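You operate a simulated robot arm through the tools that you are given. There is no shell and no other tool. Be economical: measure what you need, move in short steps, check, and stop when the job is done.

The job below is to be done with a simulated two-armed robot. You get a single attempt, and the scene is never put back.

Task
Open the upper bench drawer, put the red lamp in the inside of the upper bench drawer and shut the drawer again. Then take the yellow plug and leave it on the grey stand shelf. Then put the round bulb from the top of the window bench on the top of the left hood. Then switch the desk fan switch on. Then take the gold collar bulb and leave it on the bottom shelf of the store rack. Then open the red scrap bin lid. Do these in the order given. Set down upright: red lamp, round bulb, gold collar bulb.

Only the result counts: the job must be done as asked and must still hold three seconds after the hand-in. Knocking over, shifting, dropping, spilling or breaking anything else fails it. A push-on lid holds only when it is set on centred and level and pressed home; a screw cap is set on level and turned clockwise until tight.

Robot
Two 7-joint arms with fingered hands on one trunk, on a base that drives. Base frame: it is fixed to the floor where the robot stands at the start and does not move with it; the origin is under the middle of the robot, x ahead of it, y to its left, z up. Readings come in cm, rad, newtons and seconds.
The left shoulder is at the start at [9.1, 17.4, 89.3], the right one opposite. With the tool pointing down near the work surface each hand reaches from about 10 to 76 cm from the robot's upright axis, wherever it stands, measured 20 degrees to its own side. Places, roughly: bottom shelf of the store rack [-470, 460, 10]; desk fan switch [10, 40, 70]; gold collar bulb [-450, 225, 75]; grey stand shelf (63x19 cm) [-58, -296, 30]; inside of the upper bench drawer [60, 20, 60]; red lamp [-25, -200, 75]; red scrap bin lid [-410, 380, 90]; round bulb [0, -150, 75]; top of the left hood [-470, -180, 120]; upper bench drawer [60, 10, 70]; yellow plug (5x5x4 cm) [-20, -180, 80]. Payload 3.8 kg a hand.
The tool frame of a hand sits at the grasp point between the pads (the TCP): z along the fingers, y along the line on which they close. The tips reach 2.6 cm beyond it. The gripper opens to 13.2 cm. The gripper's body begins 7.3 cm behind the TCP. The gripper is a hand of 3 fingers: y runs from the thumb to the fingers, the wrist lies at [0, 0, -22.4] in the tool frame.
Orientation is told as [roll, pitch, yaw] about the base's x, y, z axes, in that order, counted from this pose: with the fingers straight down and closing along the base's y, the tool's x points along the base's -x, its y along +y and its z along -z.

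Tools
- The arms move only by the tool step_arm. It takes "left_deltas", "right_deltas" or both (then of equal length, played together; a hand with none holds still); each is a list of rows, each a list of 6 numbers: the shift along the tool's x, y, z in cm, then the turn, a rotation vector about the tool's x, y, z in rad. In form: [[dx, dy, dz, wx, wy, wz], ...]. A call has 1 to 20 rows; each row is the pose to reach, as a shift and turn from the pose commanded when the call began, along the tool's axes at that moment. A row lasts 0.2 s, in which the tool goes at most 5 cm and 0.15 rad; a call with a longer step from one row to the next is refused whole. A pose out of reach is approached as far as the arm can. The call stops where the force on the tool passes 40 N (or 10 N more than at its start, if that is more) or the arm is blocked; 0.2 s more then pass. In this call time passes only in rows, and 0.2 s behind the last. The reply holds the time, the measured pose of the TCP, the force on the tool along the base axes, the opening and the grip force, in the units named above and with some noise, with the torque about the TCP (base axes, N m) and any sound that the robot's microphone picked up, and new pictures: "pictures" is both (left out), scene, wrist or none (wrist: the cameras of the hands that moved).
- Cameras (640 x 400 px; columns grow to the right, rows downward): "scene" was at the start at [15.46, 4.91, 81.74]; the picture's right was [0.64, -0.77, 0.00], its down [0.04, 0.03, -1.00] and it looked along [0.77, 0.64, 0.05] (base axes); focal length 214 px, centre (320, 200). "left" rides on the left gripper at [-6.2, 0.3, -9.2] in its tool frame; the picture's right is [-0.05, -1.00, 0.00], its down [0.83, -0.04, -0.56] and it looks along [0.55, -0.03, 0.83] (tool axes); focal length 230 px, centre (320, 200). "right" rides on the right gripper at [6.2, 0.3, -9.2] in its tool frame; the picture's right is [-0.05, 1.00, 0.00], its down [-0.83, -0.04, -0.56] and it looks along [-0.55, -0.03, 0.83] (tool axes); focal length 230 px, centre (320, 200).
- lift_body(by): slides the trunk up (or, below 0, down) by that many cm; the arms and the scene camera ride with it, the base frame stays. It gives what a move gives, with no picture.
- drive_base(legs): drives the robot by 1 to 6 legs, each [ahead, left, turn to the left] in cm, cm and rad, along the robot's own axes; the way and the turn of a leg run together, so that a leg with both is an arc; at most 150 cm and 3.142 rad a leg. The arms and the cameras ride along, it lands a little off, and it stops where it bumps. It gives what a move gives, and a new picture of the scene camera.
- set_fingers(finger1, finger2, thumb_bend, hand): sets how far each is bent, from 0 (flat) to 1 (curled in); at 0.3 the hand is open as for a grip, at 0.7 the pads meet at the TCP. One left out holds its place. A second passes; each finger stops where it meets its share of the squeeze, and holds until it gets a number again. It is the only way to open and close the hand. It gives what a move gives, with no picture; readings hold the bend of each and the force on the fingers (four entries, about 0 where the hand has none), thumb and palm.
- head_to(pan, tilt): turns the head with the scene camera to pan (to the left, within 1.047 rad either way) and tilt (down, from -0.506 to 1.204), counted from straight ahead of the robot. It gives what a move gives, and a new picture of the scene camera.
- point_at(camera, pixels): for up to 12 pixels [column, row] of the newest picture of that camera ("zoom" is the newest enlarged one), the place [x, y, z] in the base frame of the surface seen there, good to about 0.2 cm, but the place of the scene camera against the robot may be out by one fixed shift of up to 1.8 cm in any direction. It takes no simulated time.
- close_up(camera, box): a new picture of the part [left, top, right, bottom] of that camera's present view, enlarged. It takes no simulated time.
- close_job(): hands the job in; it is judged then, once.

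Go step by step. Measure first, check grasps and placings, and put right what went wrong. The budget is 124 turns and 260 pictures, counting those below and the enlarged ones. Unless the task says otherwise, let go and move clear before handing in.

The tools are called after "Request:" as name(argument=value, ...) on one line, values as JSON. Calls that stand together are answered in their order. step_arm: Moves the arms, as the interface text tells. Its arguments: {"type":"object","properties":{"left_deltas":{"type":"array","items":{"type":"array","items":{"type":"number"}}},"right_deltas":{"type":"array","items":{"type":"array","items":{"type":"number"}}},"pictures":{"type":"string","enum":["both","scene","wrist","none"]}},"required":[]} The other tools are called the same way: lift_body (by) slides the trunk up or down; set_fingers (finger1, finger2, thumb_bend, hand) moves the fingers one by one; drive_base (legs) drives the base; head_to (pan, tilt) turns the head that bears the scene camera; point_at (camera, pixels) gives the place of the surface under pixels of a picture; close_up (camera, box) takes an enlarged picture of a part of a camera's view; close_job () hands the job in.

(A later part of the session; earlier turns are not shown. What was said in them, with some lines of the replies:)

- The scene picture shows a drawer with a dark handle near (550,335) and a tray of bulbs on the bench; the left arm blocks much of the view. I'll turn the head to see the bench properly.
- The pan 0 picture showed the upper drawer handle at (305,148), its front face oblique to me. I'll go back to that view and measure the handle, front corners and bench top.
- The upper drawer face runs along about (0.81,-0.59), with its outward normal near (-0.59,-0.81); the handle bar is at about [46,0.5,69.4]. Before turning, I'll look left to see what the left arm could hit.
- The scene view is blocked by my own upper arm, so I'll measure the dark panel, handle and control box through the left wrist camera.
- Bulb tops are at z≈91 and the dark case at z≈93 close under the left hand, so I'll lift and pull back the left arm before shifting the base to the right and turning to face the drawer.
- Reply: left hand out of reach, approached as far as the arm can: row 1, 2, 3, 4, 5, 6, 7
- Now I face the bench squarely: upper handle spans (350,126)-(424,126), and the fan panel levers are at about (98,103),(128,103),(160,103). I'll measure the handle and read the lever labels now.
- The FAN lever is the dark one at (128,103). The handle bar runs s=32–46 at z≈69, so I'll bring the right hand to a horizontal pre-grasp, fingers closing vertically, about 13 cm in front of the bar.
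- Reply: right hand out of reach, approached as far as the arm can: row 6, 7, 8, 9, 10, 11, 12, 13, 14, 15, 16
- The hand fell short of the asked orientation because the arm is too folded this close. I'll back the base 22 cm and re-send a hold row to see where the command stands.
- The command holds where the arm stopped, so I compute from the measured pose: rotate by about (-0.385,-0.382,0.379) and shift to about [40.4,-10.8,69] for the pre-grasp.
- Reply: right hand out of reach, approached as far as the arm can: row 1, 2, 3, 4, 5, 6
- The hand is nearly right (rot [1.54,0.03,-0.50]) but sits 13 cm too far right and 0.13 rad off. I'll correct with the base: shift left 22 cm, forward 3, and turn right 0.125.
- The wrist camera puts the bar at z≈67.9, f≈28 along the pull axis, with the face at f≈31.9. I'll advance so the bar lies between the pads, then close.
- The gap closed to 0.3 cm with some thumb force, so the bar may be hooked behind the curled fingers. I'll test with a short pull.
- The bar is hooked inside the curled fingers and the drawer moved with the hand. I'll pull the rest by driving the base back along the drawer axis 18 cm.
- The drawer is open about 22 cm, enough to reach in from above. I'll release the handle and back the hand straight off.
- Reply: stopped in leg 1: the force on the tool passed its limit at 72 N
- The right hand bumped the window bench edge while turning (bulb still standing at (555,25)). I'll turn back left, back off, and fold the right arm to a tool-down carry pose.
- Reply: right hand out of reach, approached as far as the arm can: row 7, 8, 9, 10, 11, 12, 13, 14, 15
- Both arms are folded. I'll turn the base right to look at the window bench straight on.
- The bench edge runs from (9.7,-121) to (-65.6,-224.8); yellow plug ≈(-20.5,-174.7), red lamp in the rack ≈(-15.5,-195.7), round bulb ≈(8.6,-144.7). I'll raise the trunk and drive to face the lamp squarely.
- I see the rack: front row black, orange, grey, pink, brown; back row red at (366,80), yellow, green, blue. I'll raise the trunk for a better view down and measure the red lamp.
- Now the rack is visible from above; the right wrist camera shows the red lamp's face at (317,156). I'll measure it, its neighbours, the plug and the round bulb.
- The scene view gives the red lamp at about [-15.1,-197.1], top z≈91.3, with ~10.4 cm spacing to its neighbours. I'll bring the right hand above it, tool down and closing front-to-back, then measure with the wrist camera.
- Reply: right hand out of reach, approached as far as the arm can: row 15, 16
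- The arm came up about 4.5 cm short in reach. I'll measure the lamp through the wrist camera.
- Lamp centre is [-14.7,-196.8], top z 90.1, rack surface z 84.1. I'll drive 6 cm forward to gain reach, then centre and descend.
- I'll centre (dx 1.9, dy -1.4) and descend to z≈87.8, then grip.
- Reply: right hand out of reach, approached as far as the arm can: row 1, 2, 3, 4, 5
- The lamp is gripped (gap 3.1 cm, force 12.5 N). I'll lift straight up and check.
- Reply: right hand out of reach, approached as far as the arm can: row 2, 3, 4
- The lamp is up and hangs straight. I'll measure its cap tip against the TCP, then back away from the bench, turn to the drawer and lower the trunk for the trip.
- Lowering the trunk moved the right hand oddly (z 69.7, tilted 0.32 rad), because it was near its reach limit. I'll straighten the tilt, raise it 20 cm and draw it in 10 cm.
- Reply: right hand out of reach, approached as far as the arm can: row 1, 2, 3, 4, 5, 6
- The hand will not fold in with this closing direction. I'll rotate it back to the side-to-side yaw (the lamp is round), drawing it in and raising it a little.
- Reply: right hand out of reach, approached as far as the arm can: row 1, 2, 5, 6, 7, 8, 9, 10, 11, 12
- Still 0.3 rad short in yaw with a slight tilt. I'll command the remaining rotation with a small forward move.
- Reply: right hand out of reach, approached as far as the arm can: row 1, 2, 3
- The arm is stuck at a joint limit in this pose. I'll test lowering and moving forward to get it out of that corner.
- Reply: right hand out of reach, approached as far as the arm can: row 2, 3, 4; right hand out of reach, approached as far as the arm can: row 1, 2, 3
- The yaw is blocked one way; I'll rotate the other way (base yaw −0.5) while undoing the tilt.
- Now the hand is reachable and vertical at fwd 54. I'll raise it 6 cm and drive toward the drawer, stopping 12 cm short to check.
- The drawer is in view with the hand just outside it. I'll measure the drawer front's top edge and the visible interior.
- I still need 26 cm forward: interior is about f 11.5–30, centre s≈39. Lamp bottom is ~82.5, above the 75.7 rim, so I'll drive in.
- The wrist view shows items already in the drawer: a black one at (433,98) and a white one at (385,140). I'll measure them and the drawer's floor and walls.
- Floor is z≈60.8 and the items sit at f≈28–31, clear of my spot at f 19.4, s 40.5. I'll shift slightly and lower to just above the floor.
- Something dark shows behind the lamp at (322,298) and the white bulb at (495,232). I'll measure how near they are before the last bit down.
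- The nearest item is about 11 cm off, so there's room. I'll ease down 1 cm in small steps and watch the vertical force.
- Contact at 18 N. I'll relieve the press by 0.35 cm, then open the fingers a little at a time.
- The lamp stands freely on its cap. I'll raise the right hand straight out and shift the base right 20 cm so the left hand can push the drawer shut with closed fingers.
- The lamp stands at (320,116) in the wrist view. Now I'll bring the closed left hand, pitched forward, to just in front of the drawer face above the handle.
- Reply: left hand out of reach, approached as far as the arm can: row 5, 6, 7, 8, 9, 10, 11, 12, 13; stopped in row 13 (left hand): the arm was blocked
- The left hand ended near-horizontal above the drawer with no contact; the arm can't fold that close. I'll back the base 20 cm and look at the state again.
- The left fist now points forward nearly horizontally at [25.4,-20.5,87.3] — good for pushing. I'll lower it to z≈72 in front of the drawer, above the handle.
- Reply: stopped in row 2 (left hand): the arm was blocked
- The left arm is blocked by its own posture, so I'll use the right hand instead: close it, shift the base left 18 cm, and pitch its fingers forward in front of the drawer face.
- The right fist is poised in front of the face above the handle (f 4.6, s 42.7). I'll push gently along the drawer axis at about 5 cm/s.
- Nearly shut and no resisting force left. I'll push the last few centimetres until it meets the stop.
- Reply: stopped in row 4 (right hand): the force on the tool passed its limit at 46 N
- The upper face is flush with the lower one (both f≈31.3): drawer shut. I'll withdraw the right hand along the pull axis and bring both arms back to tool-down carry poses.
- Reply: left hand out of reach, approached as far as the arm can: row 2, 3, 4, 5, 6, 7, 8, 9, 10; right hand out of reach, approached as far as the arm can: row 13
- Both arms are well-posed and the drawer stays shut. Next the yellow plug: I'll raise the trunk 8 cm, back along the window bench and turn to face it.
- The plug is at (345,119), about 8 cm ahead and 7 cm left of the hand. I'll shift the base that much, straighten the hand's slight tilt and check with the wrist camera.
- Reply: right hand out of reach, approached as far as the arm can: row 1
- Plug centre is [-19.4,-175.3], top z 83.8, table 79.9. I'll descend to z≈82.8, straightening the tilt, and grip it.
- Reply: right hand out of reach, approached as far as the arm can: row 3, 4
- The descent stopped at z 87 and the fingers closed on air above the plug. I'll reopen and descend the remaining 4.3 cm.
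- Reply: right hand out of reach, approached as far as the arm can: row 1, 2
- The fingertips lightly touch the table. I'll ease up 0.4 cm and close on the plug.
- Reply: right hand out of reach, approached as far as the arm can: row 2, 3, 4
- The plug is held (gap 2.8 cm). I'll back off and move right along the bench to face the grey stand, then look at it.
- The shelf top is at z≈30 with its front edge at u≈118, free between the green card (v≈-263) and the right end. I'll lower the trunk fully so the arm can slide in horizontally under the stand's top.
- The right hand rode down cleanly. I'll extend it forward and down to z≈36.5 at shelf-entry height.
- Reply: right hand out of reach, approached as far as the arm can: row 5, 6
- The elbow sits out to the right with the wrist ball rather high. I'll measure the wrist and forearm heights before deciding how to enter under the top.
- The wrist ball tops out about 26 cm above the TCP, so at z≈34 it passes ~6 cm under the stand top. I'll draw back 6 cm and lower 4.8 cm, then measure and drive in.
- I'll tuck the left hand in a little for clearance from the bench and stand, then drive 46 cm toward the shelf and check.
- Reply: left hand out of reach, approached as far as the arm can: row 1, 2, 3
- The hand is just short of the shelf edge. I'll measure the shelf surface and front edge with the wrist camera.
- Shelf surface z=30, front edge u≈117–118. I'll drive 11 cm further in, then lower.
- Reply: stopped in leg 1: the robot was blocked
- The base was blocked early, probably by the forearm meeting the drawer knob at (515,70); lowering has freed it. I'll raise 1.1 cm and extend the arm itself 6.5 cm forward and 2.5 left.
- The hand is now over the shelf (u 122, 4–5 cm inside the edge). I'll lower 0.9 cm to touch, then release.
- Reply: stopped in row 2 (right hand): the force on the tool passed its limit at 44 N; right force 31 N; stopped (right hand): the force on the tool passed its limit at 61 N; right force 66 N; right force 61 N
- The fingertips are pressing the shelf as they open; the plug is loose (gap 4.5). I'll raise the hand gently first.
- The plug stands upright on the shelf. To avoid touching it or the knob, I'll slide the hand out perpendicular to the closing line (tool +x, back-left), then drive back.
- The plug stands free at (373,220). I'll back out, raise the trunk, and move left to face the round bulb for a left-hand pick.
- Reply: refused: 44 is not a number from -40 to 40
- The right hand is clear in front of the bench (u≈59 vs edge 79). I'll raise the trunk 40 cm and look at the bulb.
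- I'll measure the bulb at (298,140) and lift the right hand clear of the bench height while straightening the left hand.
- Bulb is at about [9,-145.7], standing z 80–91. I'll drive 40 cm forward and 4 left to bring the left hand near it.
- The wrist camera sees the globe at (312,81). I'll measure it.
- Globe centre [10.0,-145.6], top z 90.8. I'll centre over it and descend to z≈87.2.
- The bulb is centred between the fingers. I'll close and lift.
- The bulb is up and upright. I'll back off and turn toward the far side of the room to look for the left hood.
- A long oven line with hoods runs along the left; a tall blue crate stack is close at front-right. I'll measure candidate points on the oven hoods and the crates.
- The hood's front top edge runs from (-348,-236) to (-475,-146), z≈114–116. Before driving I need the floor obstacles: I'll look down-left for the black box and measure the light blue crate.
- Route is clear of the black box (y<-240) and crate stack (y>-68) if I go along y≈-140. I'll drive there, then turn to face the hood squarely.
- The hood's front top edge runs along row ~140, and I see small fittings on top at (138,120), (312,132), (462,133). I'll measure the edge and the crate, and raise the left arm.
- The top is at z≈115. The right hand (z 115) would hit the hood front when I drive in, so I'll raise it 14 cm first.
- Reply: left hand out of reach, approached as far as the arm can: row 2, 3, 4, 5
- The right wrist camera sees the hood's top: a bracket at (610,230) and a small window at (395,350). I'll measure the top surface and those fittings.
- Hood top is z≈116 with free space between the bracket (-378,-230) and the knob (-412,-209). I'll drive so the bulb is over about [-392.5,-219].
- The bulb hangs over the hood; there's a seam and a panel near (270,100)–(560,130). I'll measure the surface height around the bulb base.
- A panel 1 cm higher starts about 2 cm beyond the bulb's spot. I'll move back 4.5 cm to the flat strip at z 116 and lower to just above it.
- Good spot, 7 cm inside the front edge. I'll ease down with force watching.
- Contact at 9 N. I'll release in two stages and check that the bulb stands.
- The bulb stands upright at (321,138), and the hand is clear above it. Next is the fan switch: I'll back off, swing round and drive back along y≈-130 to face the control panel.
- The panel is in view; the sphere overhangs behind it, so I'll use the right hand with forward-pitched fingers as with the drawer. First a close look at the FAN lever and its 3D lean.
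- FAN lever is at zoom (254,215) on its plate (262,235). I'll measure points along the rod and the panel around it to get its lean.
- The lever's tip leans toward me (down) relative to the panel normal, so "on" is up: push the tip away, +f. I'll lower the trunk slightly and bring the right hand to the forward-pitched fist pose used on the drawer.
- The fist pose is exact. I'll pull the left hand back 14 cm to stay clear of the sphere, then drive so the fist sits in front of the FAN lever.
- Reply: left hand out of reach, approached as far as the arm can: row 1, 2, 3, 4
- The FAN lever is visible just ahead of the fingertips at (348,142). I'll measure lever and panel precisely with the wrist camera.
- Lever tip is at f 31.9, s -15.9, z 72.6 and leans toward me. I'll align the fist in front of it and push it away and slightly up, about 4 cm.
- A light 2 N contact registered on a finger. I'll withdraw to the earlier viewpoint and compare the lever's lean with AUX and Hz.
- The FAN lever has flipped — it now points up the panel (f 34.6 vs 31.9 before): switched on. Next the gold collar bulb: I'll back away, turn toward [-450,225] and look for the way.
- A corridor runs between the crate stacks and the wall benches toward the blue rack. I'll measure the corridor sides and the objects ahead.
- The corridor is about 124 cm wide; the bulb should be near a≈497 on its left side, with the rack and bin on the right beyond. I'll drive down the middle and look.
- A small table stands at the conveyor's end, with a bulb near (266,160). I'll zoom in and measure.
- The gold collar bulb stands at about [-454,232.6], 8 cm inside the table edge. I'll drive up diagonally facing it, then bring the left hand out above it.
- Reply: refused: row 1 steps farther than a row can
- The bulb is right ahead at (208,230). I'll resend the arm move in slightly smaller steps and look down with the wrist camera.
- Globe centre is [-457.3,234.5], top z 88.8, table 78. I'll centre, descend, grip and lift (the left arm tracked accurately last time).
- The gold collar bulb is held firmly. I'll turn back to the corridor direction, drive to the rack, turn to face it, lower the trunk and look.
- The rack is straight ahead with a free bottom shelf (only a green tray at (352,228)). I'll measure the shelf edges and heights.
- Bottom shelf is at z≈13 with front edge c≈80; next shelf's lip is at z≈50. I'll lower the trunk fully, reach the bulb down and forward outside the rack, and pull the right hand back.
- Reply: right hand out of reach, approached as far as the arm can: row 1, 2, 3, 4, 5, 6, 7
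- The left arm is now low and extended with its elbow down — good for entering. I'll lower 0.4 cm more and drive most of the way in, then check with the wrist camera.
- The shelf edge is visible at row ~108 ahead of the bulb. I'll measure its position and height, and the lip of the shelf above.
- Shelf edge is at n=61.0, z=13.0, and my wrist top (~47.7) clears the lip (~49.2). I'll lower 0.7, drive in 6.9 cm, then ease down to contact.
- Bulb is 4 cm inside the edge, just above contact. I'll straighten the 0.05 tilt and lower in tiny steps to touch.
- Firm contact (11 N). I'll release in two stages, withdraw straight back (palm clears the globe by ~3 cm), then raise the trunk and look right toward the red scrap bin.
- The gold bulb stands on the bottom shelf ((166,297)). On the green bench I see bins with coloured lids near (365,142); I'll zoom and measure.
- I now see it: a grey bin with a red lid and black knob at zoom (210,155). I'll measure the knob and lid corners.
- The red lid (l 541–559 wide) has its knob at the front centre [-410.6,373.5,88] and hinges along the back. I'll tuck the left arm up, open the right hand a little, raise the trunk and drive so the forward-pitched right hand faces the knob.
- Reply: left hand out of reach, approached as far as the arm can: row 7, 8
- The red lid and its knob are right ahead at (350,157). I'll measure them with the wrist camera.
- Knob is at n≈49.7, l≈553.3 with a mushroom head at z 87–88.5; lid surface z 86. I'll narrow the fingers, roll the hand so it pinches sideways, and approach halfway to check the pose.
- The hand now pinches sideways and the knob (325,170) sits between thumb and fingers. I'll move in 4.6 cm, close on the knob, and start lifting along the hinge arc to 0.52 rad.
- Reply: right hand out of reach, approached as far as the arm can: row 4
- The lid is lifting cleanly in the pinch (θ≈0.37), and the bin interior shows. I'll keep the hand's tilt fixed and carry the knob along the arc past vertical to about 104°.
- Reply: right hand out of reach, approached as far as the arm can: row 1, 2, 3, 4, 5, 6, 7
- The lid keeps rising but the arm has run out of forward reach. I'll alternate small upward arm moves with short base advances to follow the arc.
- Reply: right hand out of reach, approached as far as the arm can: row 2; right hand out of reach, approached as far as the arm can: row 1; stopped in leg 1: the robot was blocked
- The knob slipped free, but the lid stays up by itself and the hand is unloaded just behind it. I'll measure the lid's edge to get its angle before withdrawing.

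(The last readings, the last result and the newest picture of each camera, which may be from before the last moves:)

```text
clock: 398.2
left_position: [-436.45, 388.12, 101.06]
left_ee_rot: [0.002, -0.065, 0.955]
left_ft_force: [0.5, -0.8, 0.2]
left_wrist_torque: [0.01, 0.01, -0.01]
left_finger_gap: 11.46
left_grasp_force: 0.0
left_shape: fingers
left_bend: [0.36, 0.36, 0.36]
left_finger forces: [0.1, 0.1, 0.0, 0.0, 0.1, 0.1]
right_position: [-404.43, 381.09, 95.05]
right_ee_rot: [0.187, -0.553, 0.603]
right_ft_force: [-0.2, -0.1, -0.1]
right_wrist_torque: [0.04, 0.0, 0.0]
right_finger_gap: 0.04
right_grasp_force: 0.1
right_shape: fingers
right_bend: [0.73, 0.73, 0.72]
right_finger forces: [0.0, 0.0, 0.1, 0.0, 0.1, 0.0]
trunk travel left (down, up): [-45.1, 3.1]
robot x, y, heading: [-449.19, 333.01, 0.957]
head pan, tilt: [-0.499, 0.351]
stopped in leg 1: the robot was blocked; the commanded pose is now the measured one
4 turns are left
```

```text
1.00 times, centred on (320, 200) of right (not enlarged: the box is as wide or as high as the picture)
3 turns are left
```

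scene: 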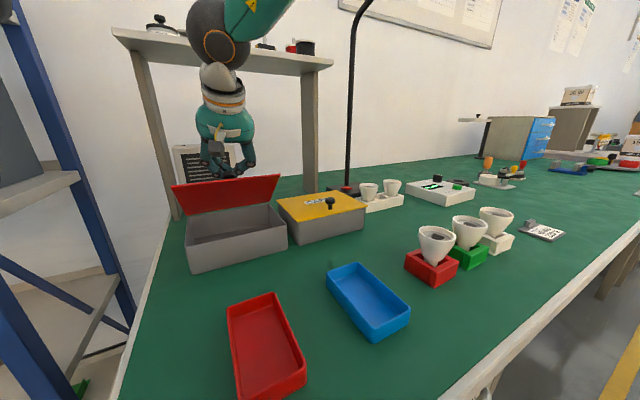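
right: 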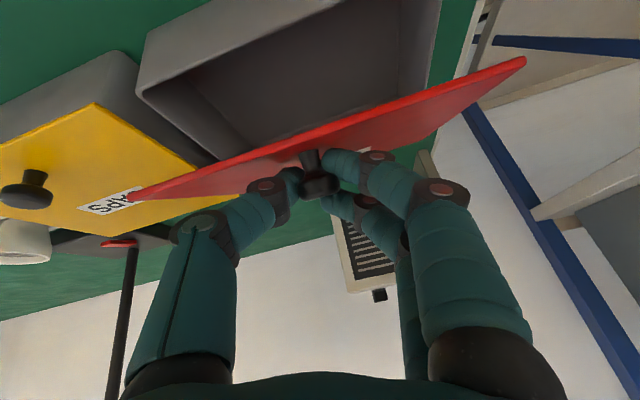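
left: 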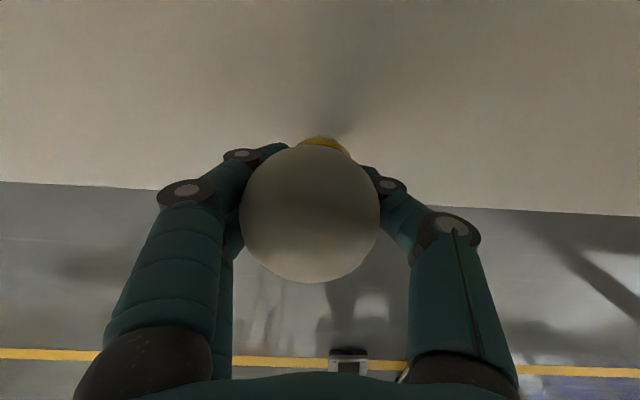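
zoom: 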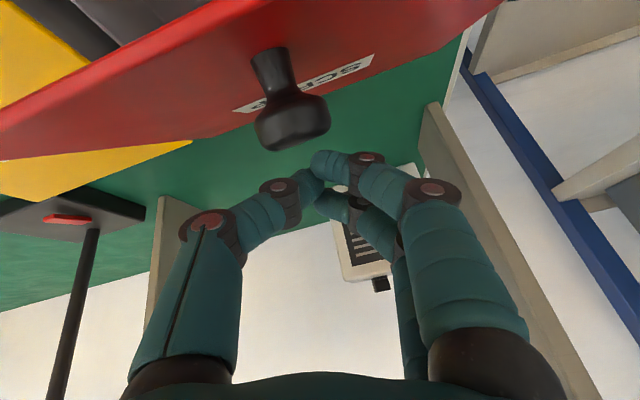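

The lid stands at about 41° by itself, not yet wide open. I'll open the fingers, back up so they straddle the knob again (TCP n≈53.7, z≈95), close, and advance in small lift-and-drive increments to swing it to near vertical.

Request:
set_fingers(hand="right", finger1=0.58, finger2=0.58, thumb_bend=0.58)

Request:
drive_base(legs=[[-5.2, 0, 0]])

Request:
set_fingers(hand="right", finger1=0.75, finger2=0.75, thumb_bend=0.75)

Request:
lift_body(by=0.7)

Request:
drive_base(legs=[[1.2, 0, 0]])

Request:
lift_body(by=0.7)

Request:
drive_base(legs=[[1.3, 0, 0]])

Request:
lift_body(by=0.6)

Request:
drive_base(legs=[[1.5, 0, 0]])

Request:
lift_body(by=0.4)

Request:
drive_base(legs=[[2.5, 0, 0]])

Request:
close_up(camera="right", box=[0, 0, 640, 400])

```text
clock: 399.2
left_position: [-436.49, 388.1, 101.14]
left_ee_rot: [0.002, -0.066, 0.955]
left_ft_force: [-0.3, 0.5, 0.4]
left_wrist_torque: [0.01, -0.01, -0.02]
left_finger_gap: 11.43
left_grasp_force: 0.1
left_shape: fingers
left_bend: [0.36, 0.36, 0.36]
left_finger forces: [0.0, 0.1, 0.1, 0.0, 0.0, 0.0]
right_position: [-404.67, 380.97, 95.21]
right_ee_rot: [0.189, -0.553, 0.603]
right_ft_force: [-0.4, 0.5, -0.4]
right_wrist_torque: [0.0, 0.01, 0.0]
right_finger_gap: 4.39
right_grasp_force: 0.0
right_shape: fingers
right_bend: [0.57, 0.57, 0.57]
right_finger forces: [0.0, 0.0, 0.1, 0.0, 0.0, 0.0]
trunk travel left (down, up): [-45.1, 3.1]
robot x, y, heading: [-449.21, 333.29, 0.95]
head pan, tilt: [-0.499, 0.351]
```

```text
clock: 400.2
left_position: [-439.62, 383.9, 101.1]
left_ee_rot: [0.0, -0.066, 0.958]
left_ft_force: [-0.8, -0.5, 0.5]
left_wrist_torque: [0.03, -0.03, 0.0]
left_finger_gap: 11.46
left_grasp_force: 0.0
left_shape: fingers
left_bend: [0.36, 0.36, 0.36]
left_finger forces: [0.1, 0.0, 0.0, 0.0, 0.1, 0.1]
right_position: [-407.76, 376.74, 95.28]
right_ee_rot: [0.188, -0.553, 0.604]
right_ft_force: [-0.4, 0.7, 0.2]
right_wrist_torque: [0.02, -0.01, 0.03]
right_finger_gap: 4.39
right_grasp_force: 0.1
right_shape: fingers
right_bend: [0.57, 0.57, 0.57]
right_finger forces: [0.1, 0.0, 0.0, 0.0, 0.0, 0.0]
trunk travel left (down, up): [-45.1, 3.1]
robot x, y, heading: [-452.23, 328.68, 0.953]
head pan, tilt: [-0.499, 0.351]
```

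scene: 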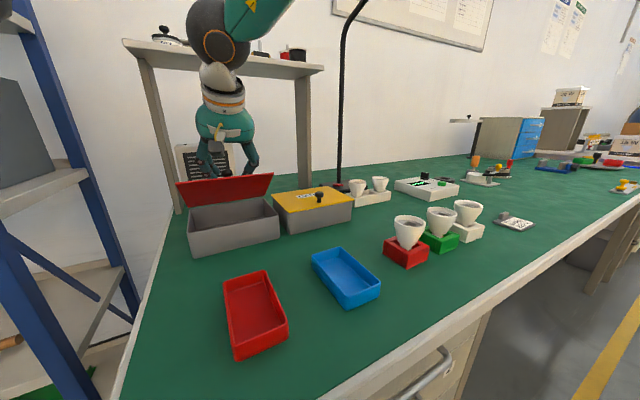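

```text
clock: 401.2
left_position: [-439.55, 384.04, 100.97]
left_ee_rot: [0.002, -0.067, 0.959]
left_ft_force: [-0.2, 0.5, 0.6]
left_wrist_torque: [-0.01, 0.0, 0.01]
left_finger_gap: 11.49
left_grasp_force: 0.1
left_shape: fingers
left_bend: [0.36, 0.36, 0.36]
left_finger forces: [0.1, 0.1, 0.0, 0.1, 0.0, 0.0]
right_position: [-407.64, 376.86, 95.12]
right_ee_rot: [0.189, -0.55, 0.604]
right_ft_force: [-0.8, 4.9, -4.5]
right_wrist_torque: [0.02, -0.06, 0.07]
right_finger_gap: 0.95
right_grasp_force: 9.0
right_shape: fingers
right_bend: [0.72, 0.74, 0.72]
right_finger forces: [9.4, 0.0, 0.0, 0.0, 8.7, 0.0]
trunk travel left (down, up): [-45.1, 3.1]
robot x, y, heading: [-452.07, 328.55, 0.958]
head pan, tilt: [-0.499, 0.351]
```

```text
clock: 401.7
left_position: [-439.49, 384.03, 101.75]
left_ee_rot: [0.003, -0.063, 0.956]
left_ft_force: [0.3, 0.1, 0.2]
left_wrist_torque: [-0.03, 0.01, -0.01]
left_finger_gap: 11.46
left_grasp_force: 0.1
left_shape: fingers
left_bend: [0.36, 0.36, 0.36]
left_finger forces: [0.1, 0.0, 0.0, 0.0, 0.0, 0.0]
right_position: [-407.49, 376.76, 96.96]
right_ee_rot: [0.194, -0.571, 0.598]
right_ft_force: [6.1, 3.9, -10.8]
right_wrist_torque: [-0.1, -0.18, 0.02]
right_finger_gap: 1.57
right_grasp_force: 14.4
right_shape: fingers
right_bend: [0.64, 0.75, 0.69]
right_finger forces: [12.3, 8.3, 0.0, 0.0, 7.8, 0.0]
trunk travel left (down, up): [-45.8, 2.4]
robot x, y, heading: [-452.13, 328.43, 0.955]
head pan, tilt: [-0.499, 0.351]
```

```text
clock: 402.5
left_position: [-438.94, 384.82, 102.02]
left_ee_rot: [0.002, -0.068, 0.959]
left_ft_force: [-0.4, 0.8, -0.4]
left_wrist_torque: [-0.04, 0.02, -0.01]
left_finger_gap: 11.45
left_grasp_force: 0.1
left_shape: fingers
left_bend: [0.36, 0.36, 0.36]
left_finger forces: [0.0, 0.0, 0.0, 0.0, 0.0, 0.0]
right_position: [-406.98, 377.85, 97.19]
right_ee_rot: [0.2, -0.576, 0.597]
right_ft_force: [1.5, -8.2, 8.4]
right_wrist_torque: [-0.14, -0.12, -0.02]
right_finger_gap: 1.47
right_grasp_force: 19.0
right_shape: fingers
right_bend: [0.67, 0.76, 0.72]
right_finger forces: [11.2, 10.0, 0.0, 0.1, 15.1, 0.1]
trunk travel left (down, up): [-45.8, 2.4]
robot x, y, heading: [-451.61, 329.8, 0.958]
head pan, tilt: [-0.499, 0.351]
```

scene: 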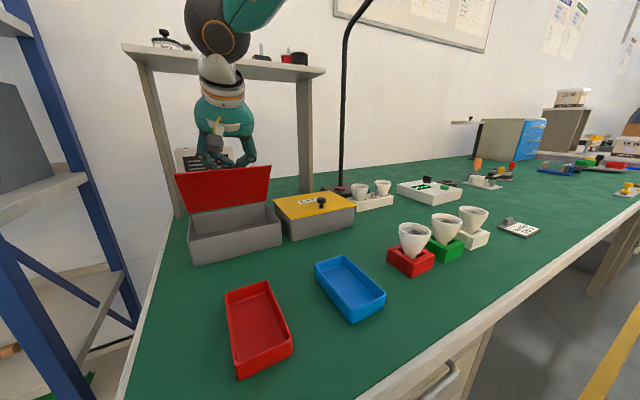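

```text
clock: 403.0
left_position: [-438.95, 384.8, 102.7]
left_ee_rot: [0.002, -0.069, 0.959]
left_ft_force: [-0.6, -0.1, -1.2]
left_wrist_torque: [-0.01, 0.02, 0.03]
left_finger_gap: 11.47
left_grasp_force: 0.0
left_shape: fingers
left_bend: [0.36, 0.36, 0.36]
left_finger forces: [0.1, 0.0, 0.0, 0.1, 0.1, 0.0]
right_position: [-407.03, 377.73, 99.36]
right_ee_rot: [0.209, -0.598, 0.591]
right_ft_force: [0.2, -0.3, -0.6]
right_wrist_torque: [0.02, -0.01, -0.02]
right_finger_gap: 0.0
right_grasp_force: 0.1
right_shape: fingers
right_bend: [0.72, 0.75, 0.73]
right_finger forces: [0.0, 0.0, 0.1, 0.0, 0.0, 0.0]
trunk travel left (down, up): [-46.5, 1.7]
robot x, y, heading: [-451.58, 329.97, 0.954]
head pan, tilt: [-0.499, 0.351]
```

```text
clock: 403.8
left_position: [-438.2, 385.8, 102.55]
left_ee_rot: [0.001, -0.068, 0.959]
left_ft_force: [-0.5, 0.9, 0.0]
left_wrist_torque: [-0.02, 0.02, -0.01]
left_finger_gap: 11.45
left_grasp_force: 0.1
left_shape: fingers
left_bend: [0.36, 0.36, 0.36]
left_finger forces: [0.1, 0.0, 0.0, 0.1, 0.0, 0.1]
right_position: [-406.29, 378.78, 99.22]
right_ee_rot: [0.21, -0.596, 0.592]
right_ft_force: [-2.8, -3.9, 7.7]
right_wrist_torque: [-0.05, 0.05, 0.01]
right_finger_gap: 0.0
right_grasp_force: 3.9
right_shape: fingers
right_bend: [0.73, 0.75, 0.73]
right_finger forces: [8.9, 0.0, 0.1, 0.0, 0.1, 0.1]
trunk travel left (down, up): [-46.5, 1.7]
robot x, y, heading: [-450.87, 331.18, 0.956]
head pan, tilt: [-0.499, 0.351]
```

scene: 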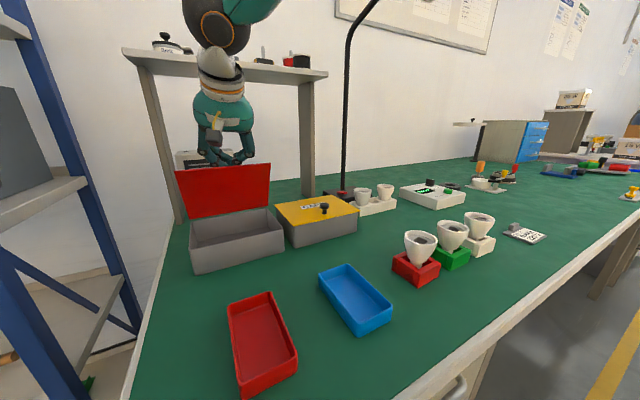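

```text
clock: 404.3
left_position: [-438.17, 385.96, 103.18]
left_ee_rot: [0.002, -0.067, 0.958]
left_ft_force: [0.2, -0.1, -0.4]
left_wrist_torque: [0.01, 0.0, -0.01]
left_finger_gap: 11.44
left_grasp_force: 0.0
left_shape: fingers
left_bend: [0.36, 0.36, 0.36]
left_finger forces: [0.0, 0.0, 0.0, 0.0, 0.0, 0.0]
right_position: [-406.27, 378.86, 100.96]
right_ee_rot: [0.22, -0.614, 0.584]
right_ft_force: [0.1, 0.4, 0.4]
right_wrist_torque: [0.0, -0.01, -0.01]
right_finger_gap: 0.0
right_grasp_force: 0.0
right_shape: fingers
right_bend: [0.72, 0.75, 0.73]
right_finger forces: [0.1, 0.0, 0.0, 0.0, 0.0, 0.1]
trunk travel left (down, up): [-47.1, 1.1]
robot x, y, heading: [-450.71, 331.11, 0.955]
head pan, tilt: [-0.499, 0.351]
```

```text
clock: 405.1
left_position: [-437.4, 387.12, 103.25]
left_ee_rot: [0.002, -0.068, 0.96]
left_ft_force: [0.0, 0.2, -0.4]
left_wrist_torque: [0.02, -0.03, 0.0]
left_finger_gap: 11.45
left_grasp_force: 0.0
left_shape: fingers
left_bend: [0.36, 0.36, 0.36]
left_finger forces: [0.0, 0.0, 0.0, 0.0, 0.0, 0.0]
right_position: [-405.51, 379.95, 101.15]
right_ee_rot: [0.219, -0.617, 0.585]
right_ft_force: [-0.3, 0.5, -0.1]
right_wrist_torque: [-0.01, -0.01, 0.01]
right_finger_gap: 0.02
right_grasp_force: 0.1
right_shape: fingers
right_bend: [0.72, 0.75, 0.73]
right_finger forces: [0.0, 0.1, 0.0, 0.1, 0.0, 0.0]
trunk travel left (down, up): [-47.1, 1.1]
robot x, y, heading: [-450.39, 332.09, 0.96]
head pan, tilt: [-0.499, 0.351]
```

scene: 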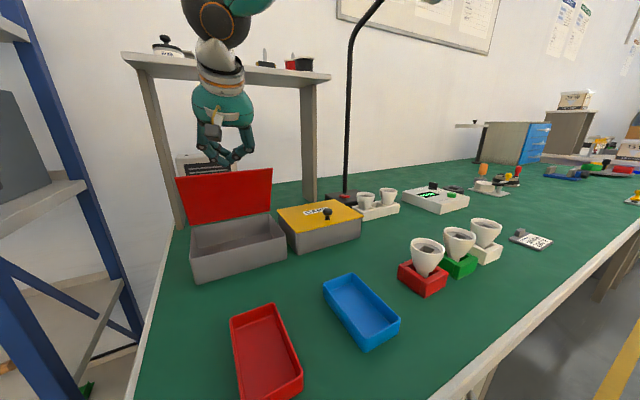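

```text
clock: 405.6
left_position: [-437.34, 387.16, 103.56]
left_ee_rot: [0.003, -0.069, 0.96]
left_ft_force: [0.4, -0.7, 0.4]
left_wrist_torque: [0.04, 0.01, -0.02]
left_finger_gap: 11.48
left_grasp_force: 0.0
left_shape: fingers
left_bend: [0.36, 0.36, 0.36]
left_finger forces: [0.0, 0.1, 0.0, 0.1, 0.0, 0.0]
right_position: [-405.49, 379.91, 102.11]
right_ee_rot: [0.224, -0.629, 0.58]
right_ft_force: [0.2, 0.0, -0.9]
right_wrist_torque: [0.05, -0.01, 0.02]
right_finger_gap: 0.0
right_grasp_force: 0.1
right_shape: fingers
right_bend: [0.72, 0.75, 0.73]
right_finger forces: [0.0, 0.0, 0.0, 0.1, 0.1, 0.0]
trunk travel left (down, up): [-47.5, 0.7]
robot x, y, heading: [-450.36, 332.05, 0.956]
head pan, tilt: [-0.499, 0.351]
```

```text
clock: 406.5
left_position: [-436.62, 388.05, 103.54]
left_ee_rot: [0.0, -0.066, 0.958]
left_ft_force: [0.6, 0.1, -0.8]
left_wrist_torque: [0.01, 0.0, 0.0]
left_finger_gap: 11.45
left_grasp_force: 0.1
left_shape: fingers
left_bend: [0.36, 0.36, 0.36]
left_finger forces: [0.0, 0.0, 0.1, 0.0, 0.1, 0.0]
right_position: [-404.92, 380.76, 101.97]
right_ee_rot: [0.226, -0.625, 0.577]
right_ft_force: [0.3, -0.1, -0.2]
right_wrist_torque: [0.03, 0.0, 0.02]
right_finger_gap: 0.01
right_grasp_force: 0.0
right_shape: fingers
right_bend: [0.72, 0.75, 0.73]
right_finger forces: [0.0, 0.0, 0.0, 0.0, 0.1, 0.0]
trunk travel left (down, up): [-47.5, 0.7]
robot x, y, heading: [-449.47, 332.76, 0.955]
head pan, tilt: [-0.499, 0.351]
stopped in leg 1: the robot was blocked; the commanded pose is now the measured one
```

scene: 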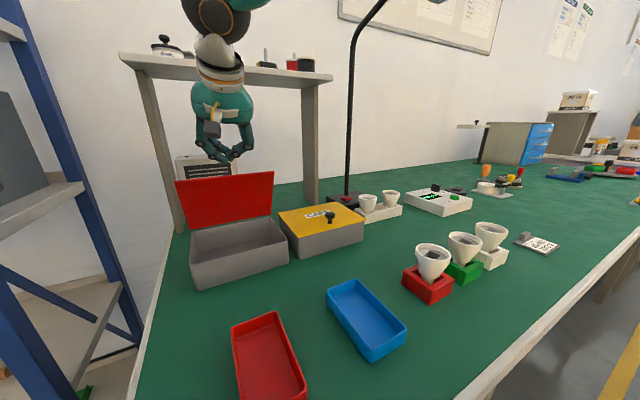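

```text
1.00 times, centred on (320, 200) of right (not enlarged: the box is as wide or as high as the picture)
2 turns are left
```

zoom: 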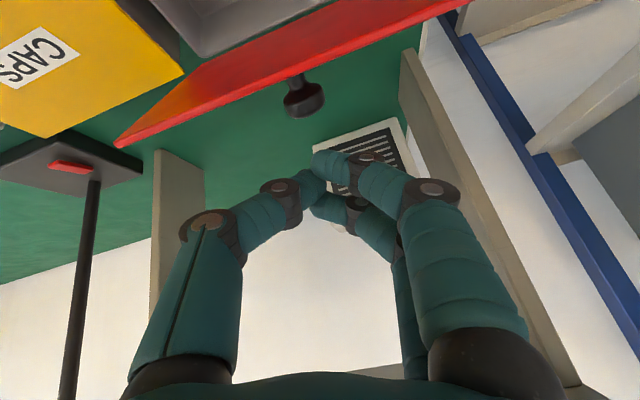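

The lid now stands wider by itself and the closed fist is above its edge. With one action turn left, I'll lift clear, back over the edge, lower the fist in front, push the lid toward vertical, and back away.

Request:
lift_body(by=0.6)

Request:
drive_base(legs=[[-15, 0, 0]])

Request:
step_arm(right_deltas=[[1.6, -0.5, 2.1, 0, 0, 0], [3.2, -1, 4.2, 0, 0, 0], [4.9, -1.5, 6.5, 0, 0, 0]], pictures="none")

Request:
drive_base(legs=[[14, 0, 0]])

Request:
drive_base(legs=[[-25, 0, 0]])

```text
clock: 407.1
left_position: [-436.71, 387.84, 104.27]
left_ee_rot: [0.003, -0.067, 0.959]
left_ft_force: [-0.9, 0.4, -1.3]
left_wrist_torque: [0.0, 0.01, 0.01]
left_finger_gap: 11.44
left_grasp_force: 0.0
left_shape: fingers
left_bend: [0.36, 0.36, 0.36]
left_finger forces: [0.0, 0.0, 0.0, 0.0, 0.0, 0.0]
right_position: [-404.86, 380.63, 104.05]
right_ee_rot: [0.238, -0.65, 0.57]
right_ft_force: [0.3, -1.2, -0.9]
right_wrist_torque: [0.0, 0.0, 0.01]
right_finger_gap: 0.0
right_grasp_force: 0.1
right_shape: fingers
right_bend: [0.72, 0.75, 0.73]
right_finger forces: [0.0, 0.0, 0.0, 0.0, 0.1, 0.0]
trunk travel left (down, up): [-48.1, 0.1]
robot x, y, heading: [-449.5, 332.65, 0.954]
head pan, tilt: [-0.499, 0.351]
```

```text
clock: 408.4
left_position: [-445.32, 375.67, 104.22]
left_ee_rot: [0.002, -0.07, 0.959]
left_ft_force: [0.1, 0.2, -0.3]
left_wrist_torque: [0.01, -0.02, 0.02]
left_finger_gap: 11.47
left_grasp_force: 0.1
left_shape: fingers
left_bend: [0.36, 0.36, 0.36]
left_finger forces: [0.1, 0.0, 0.0, 0.0, 0.0, 0.0]
right_position: [-413.52, 368.5, 103.93]
right_ee_rot: [0.24, -0.651, 0.57]
right_ft_force: [-0.3, 0.0, 0.2]
right_wrist_torque: [0.03, -0.02, -0.02]
right_finger_gap: 0.0
right_grasp_force: 0.0
right_shape: fingers
right_bend: [0.72, 0.75, 0.73]
right_finger forces: [0.0, 0.0, 0.0, 0.0, 0.1, 0.0]
trunk travel left (down, up): [-48.1, 0.1]
robot x, y, heading: [-457.87, 320.79, 0.954]
head pan, tilt: [-0.499, 0.351]
```

scene: 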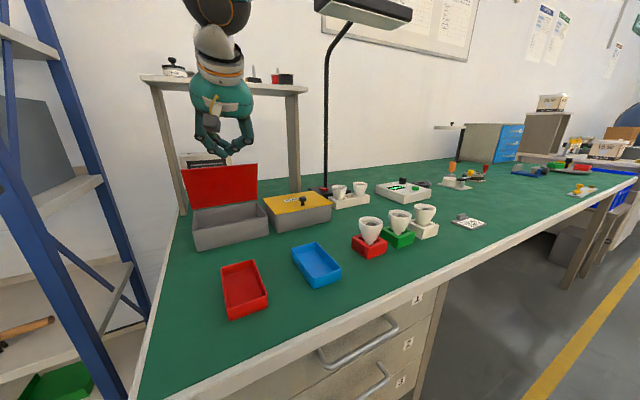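

```text
clock: 409.2
left_position: [-445.38, 375.63, 104.18]
left_ee_rot: [0.001, -0.067, 0.957]
left_ft_force: [0.3, -0.6, -0.4]
left_wrist_torque: [0.05, 0.02, 0.0]
left_finger_gap: 11.45
left_grasp_force: 0.0
left_shape: fingers
left_bend: [0.36, 0.36, 0.36]
left_finger forces: [0.0, 0.0, 0.1, 0.1, 0.0, 0.0]
right_position: [-413.59, 368.69, 95.76]
right_ee_rot: [0.237, -0.649, 0.57]
right_ft_force: [0.3, 0.2, -0.2]
right_wrist_torque: [0.01, -0.05, 0.01]
right_finger_gap: 0.01
right_grasp_force: 0.1
right_shape: fingers
right_bend: [0.72, 0.75, 0.73]
right_finger forces: [0.0, 0.0, 0.1, 0.0, 0.0, 0.0]
trunk travel left (down, up): [-48.1, 0.1]
robot x, y, heading: [-458.19, 320.69, 0.954]
head pan, tilt: [-0.499, 0.351]
```

```text
clock: 410.5
left_position: [-437.47, 387.06, 104.28]
left_ee_rot: [0.002, -0.07, 0.96]
left_ft_force: [-0.3, 0.1, -0.4]
left_wrist_torque: [0.03, 0.0, 0.0]
left_finger_gap: 11.43
left_grasp_force: 0.0
left_shape: fingers
left_bend: [0.36, 0.36, 0.36]
left_finger forces: [0.1, 0.1, 0.0, 0.0, 0.0, 0.0]
right_position: [-405.71, 379.83, 95.95]
right_ee_rot: [0.239, -0.651, 0.571]
right_ft_force: [-0.1, 0.2, -0.2]
right_wrist_torque: [0.03, 0.0, -0.02]
right_finger_gap: 0.0
right_grasp_force: 0.0
right_shape: fingers
right_bend: [0.72, 0.75, 0.73]
right_finger forces: [0.0, 0.0, 0.0, 0.0, 0.0, 0.0]
trunk travel left (down, up): [-48.1, 0.1]
robot x, y, heading: [-450.23, 332.1, 0.957]
head pan, tilt: [-0.499, 0.351]
```

scene: 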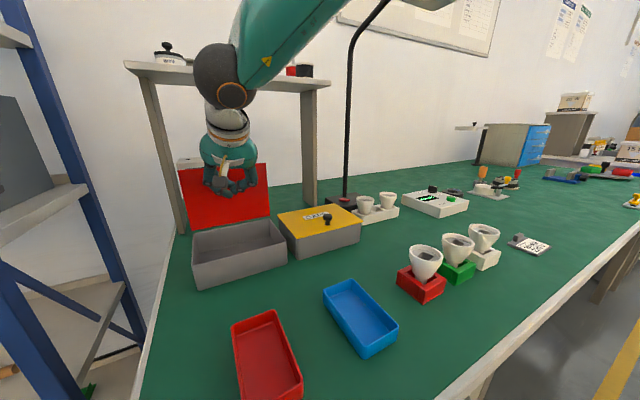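

```text
clock: 412.4
left_position: [-452.06, 366.46, 104.28]
left_ee_rot: [0.001, -0.068, 0.962]
left_ft_force: [-0.2, -0.5, 0.4]
left_wrist_torque: [0.01, -0.02, 0.04]
left_finger_gap: 11.45
left_grasp_force: 0.1
left_shape: fingers
left_bend: [0.36, 0.36, 0.36]
left_finger forces: [0.0, 0.1, 0.0, 0.0, 0.1, 0.0]
right_position: [-420.38, 359.34, 95.83]
right_ee_rot: [0.239, -0.649, 0.573]
right_ft_force: [-0.4, -0.4, 0.4]
right_wrist_torque: [-0.02, -0.04, 0.03]
right_finger_gap: 0.0
right_grasp_force: 0.0
right_shape: fingers
right_bend: [0.72, 0.75, 0.73]
right_finger forces: [0.0, 0.0, 0.1, 0.0, 0.1, 0.1]
trunk travel left (down, up): [-48.1, 0.1]
robot x, y, heading: [-464.43, 311.22, 0.957]
head pan, tilt: [-0.499, 0.351]
1 turns are left
```

scene: 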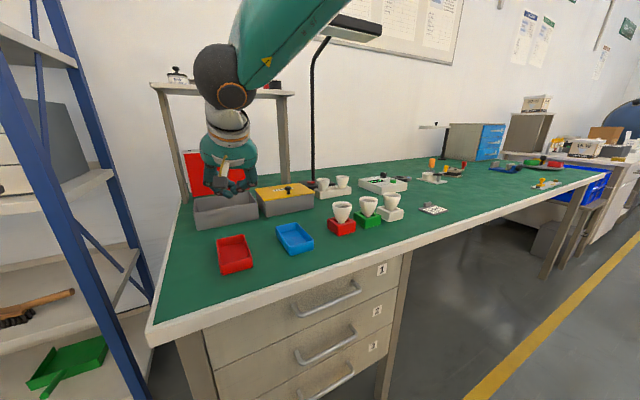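

The last picture shows the red lid standing up near vertical behind my hand, with both hands empty and clear, so I'm handing the job in.

Request:
close_job()

```text
The job is handed in.
```

I did all six tasks in order and handed the job in; the judgement has not come back.

- **Red lamp:** it stood upright in the upper drawer when I let go. The drawer face is flush with the one below it. I could not see inside after shutting it.
- **Yellow plug:** it stands on the grey stand shelf.
- **Round bulb:** it stands upright on top of the left hood.
- **Desk fan switch:** the FAN lever is flipped up. I took up as on because it had been leaning down; I did not see the fan respond.
- **Gold collar bulb:** it stands upright on the bottom shelf of the store rack.
- **Red scrap bin lid:** it looked near vertical and stayed up by itself. I did not measure its final angle, and I do not know how far it must open to count.

**Bumps:**
- I hit the window bench edge once at about 72 N; the round bulb near the edge stayed standing.
- The robot was blocked once at the grey stand, probably against its drawer knob, and twice at the green bench that holds the scrap bin. I saw nothing knocked over.
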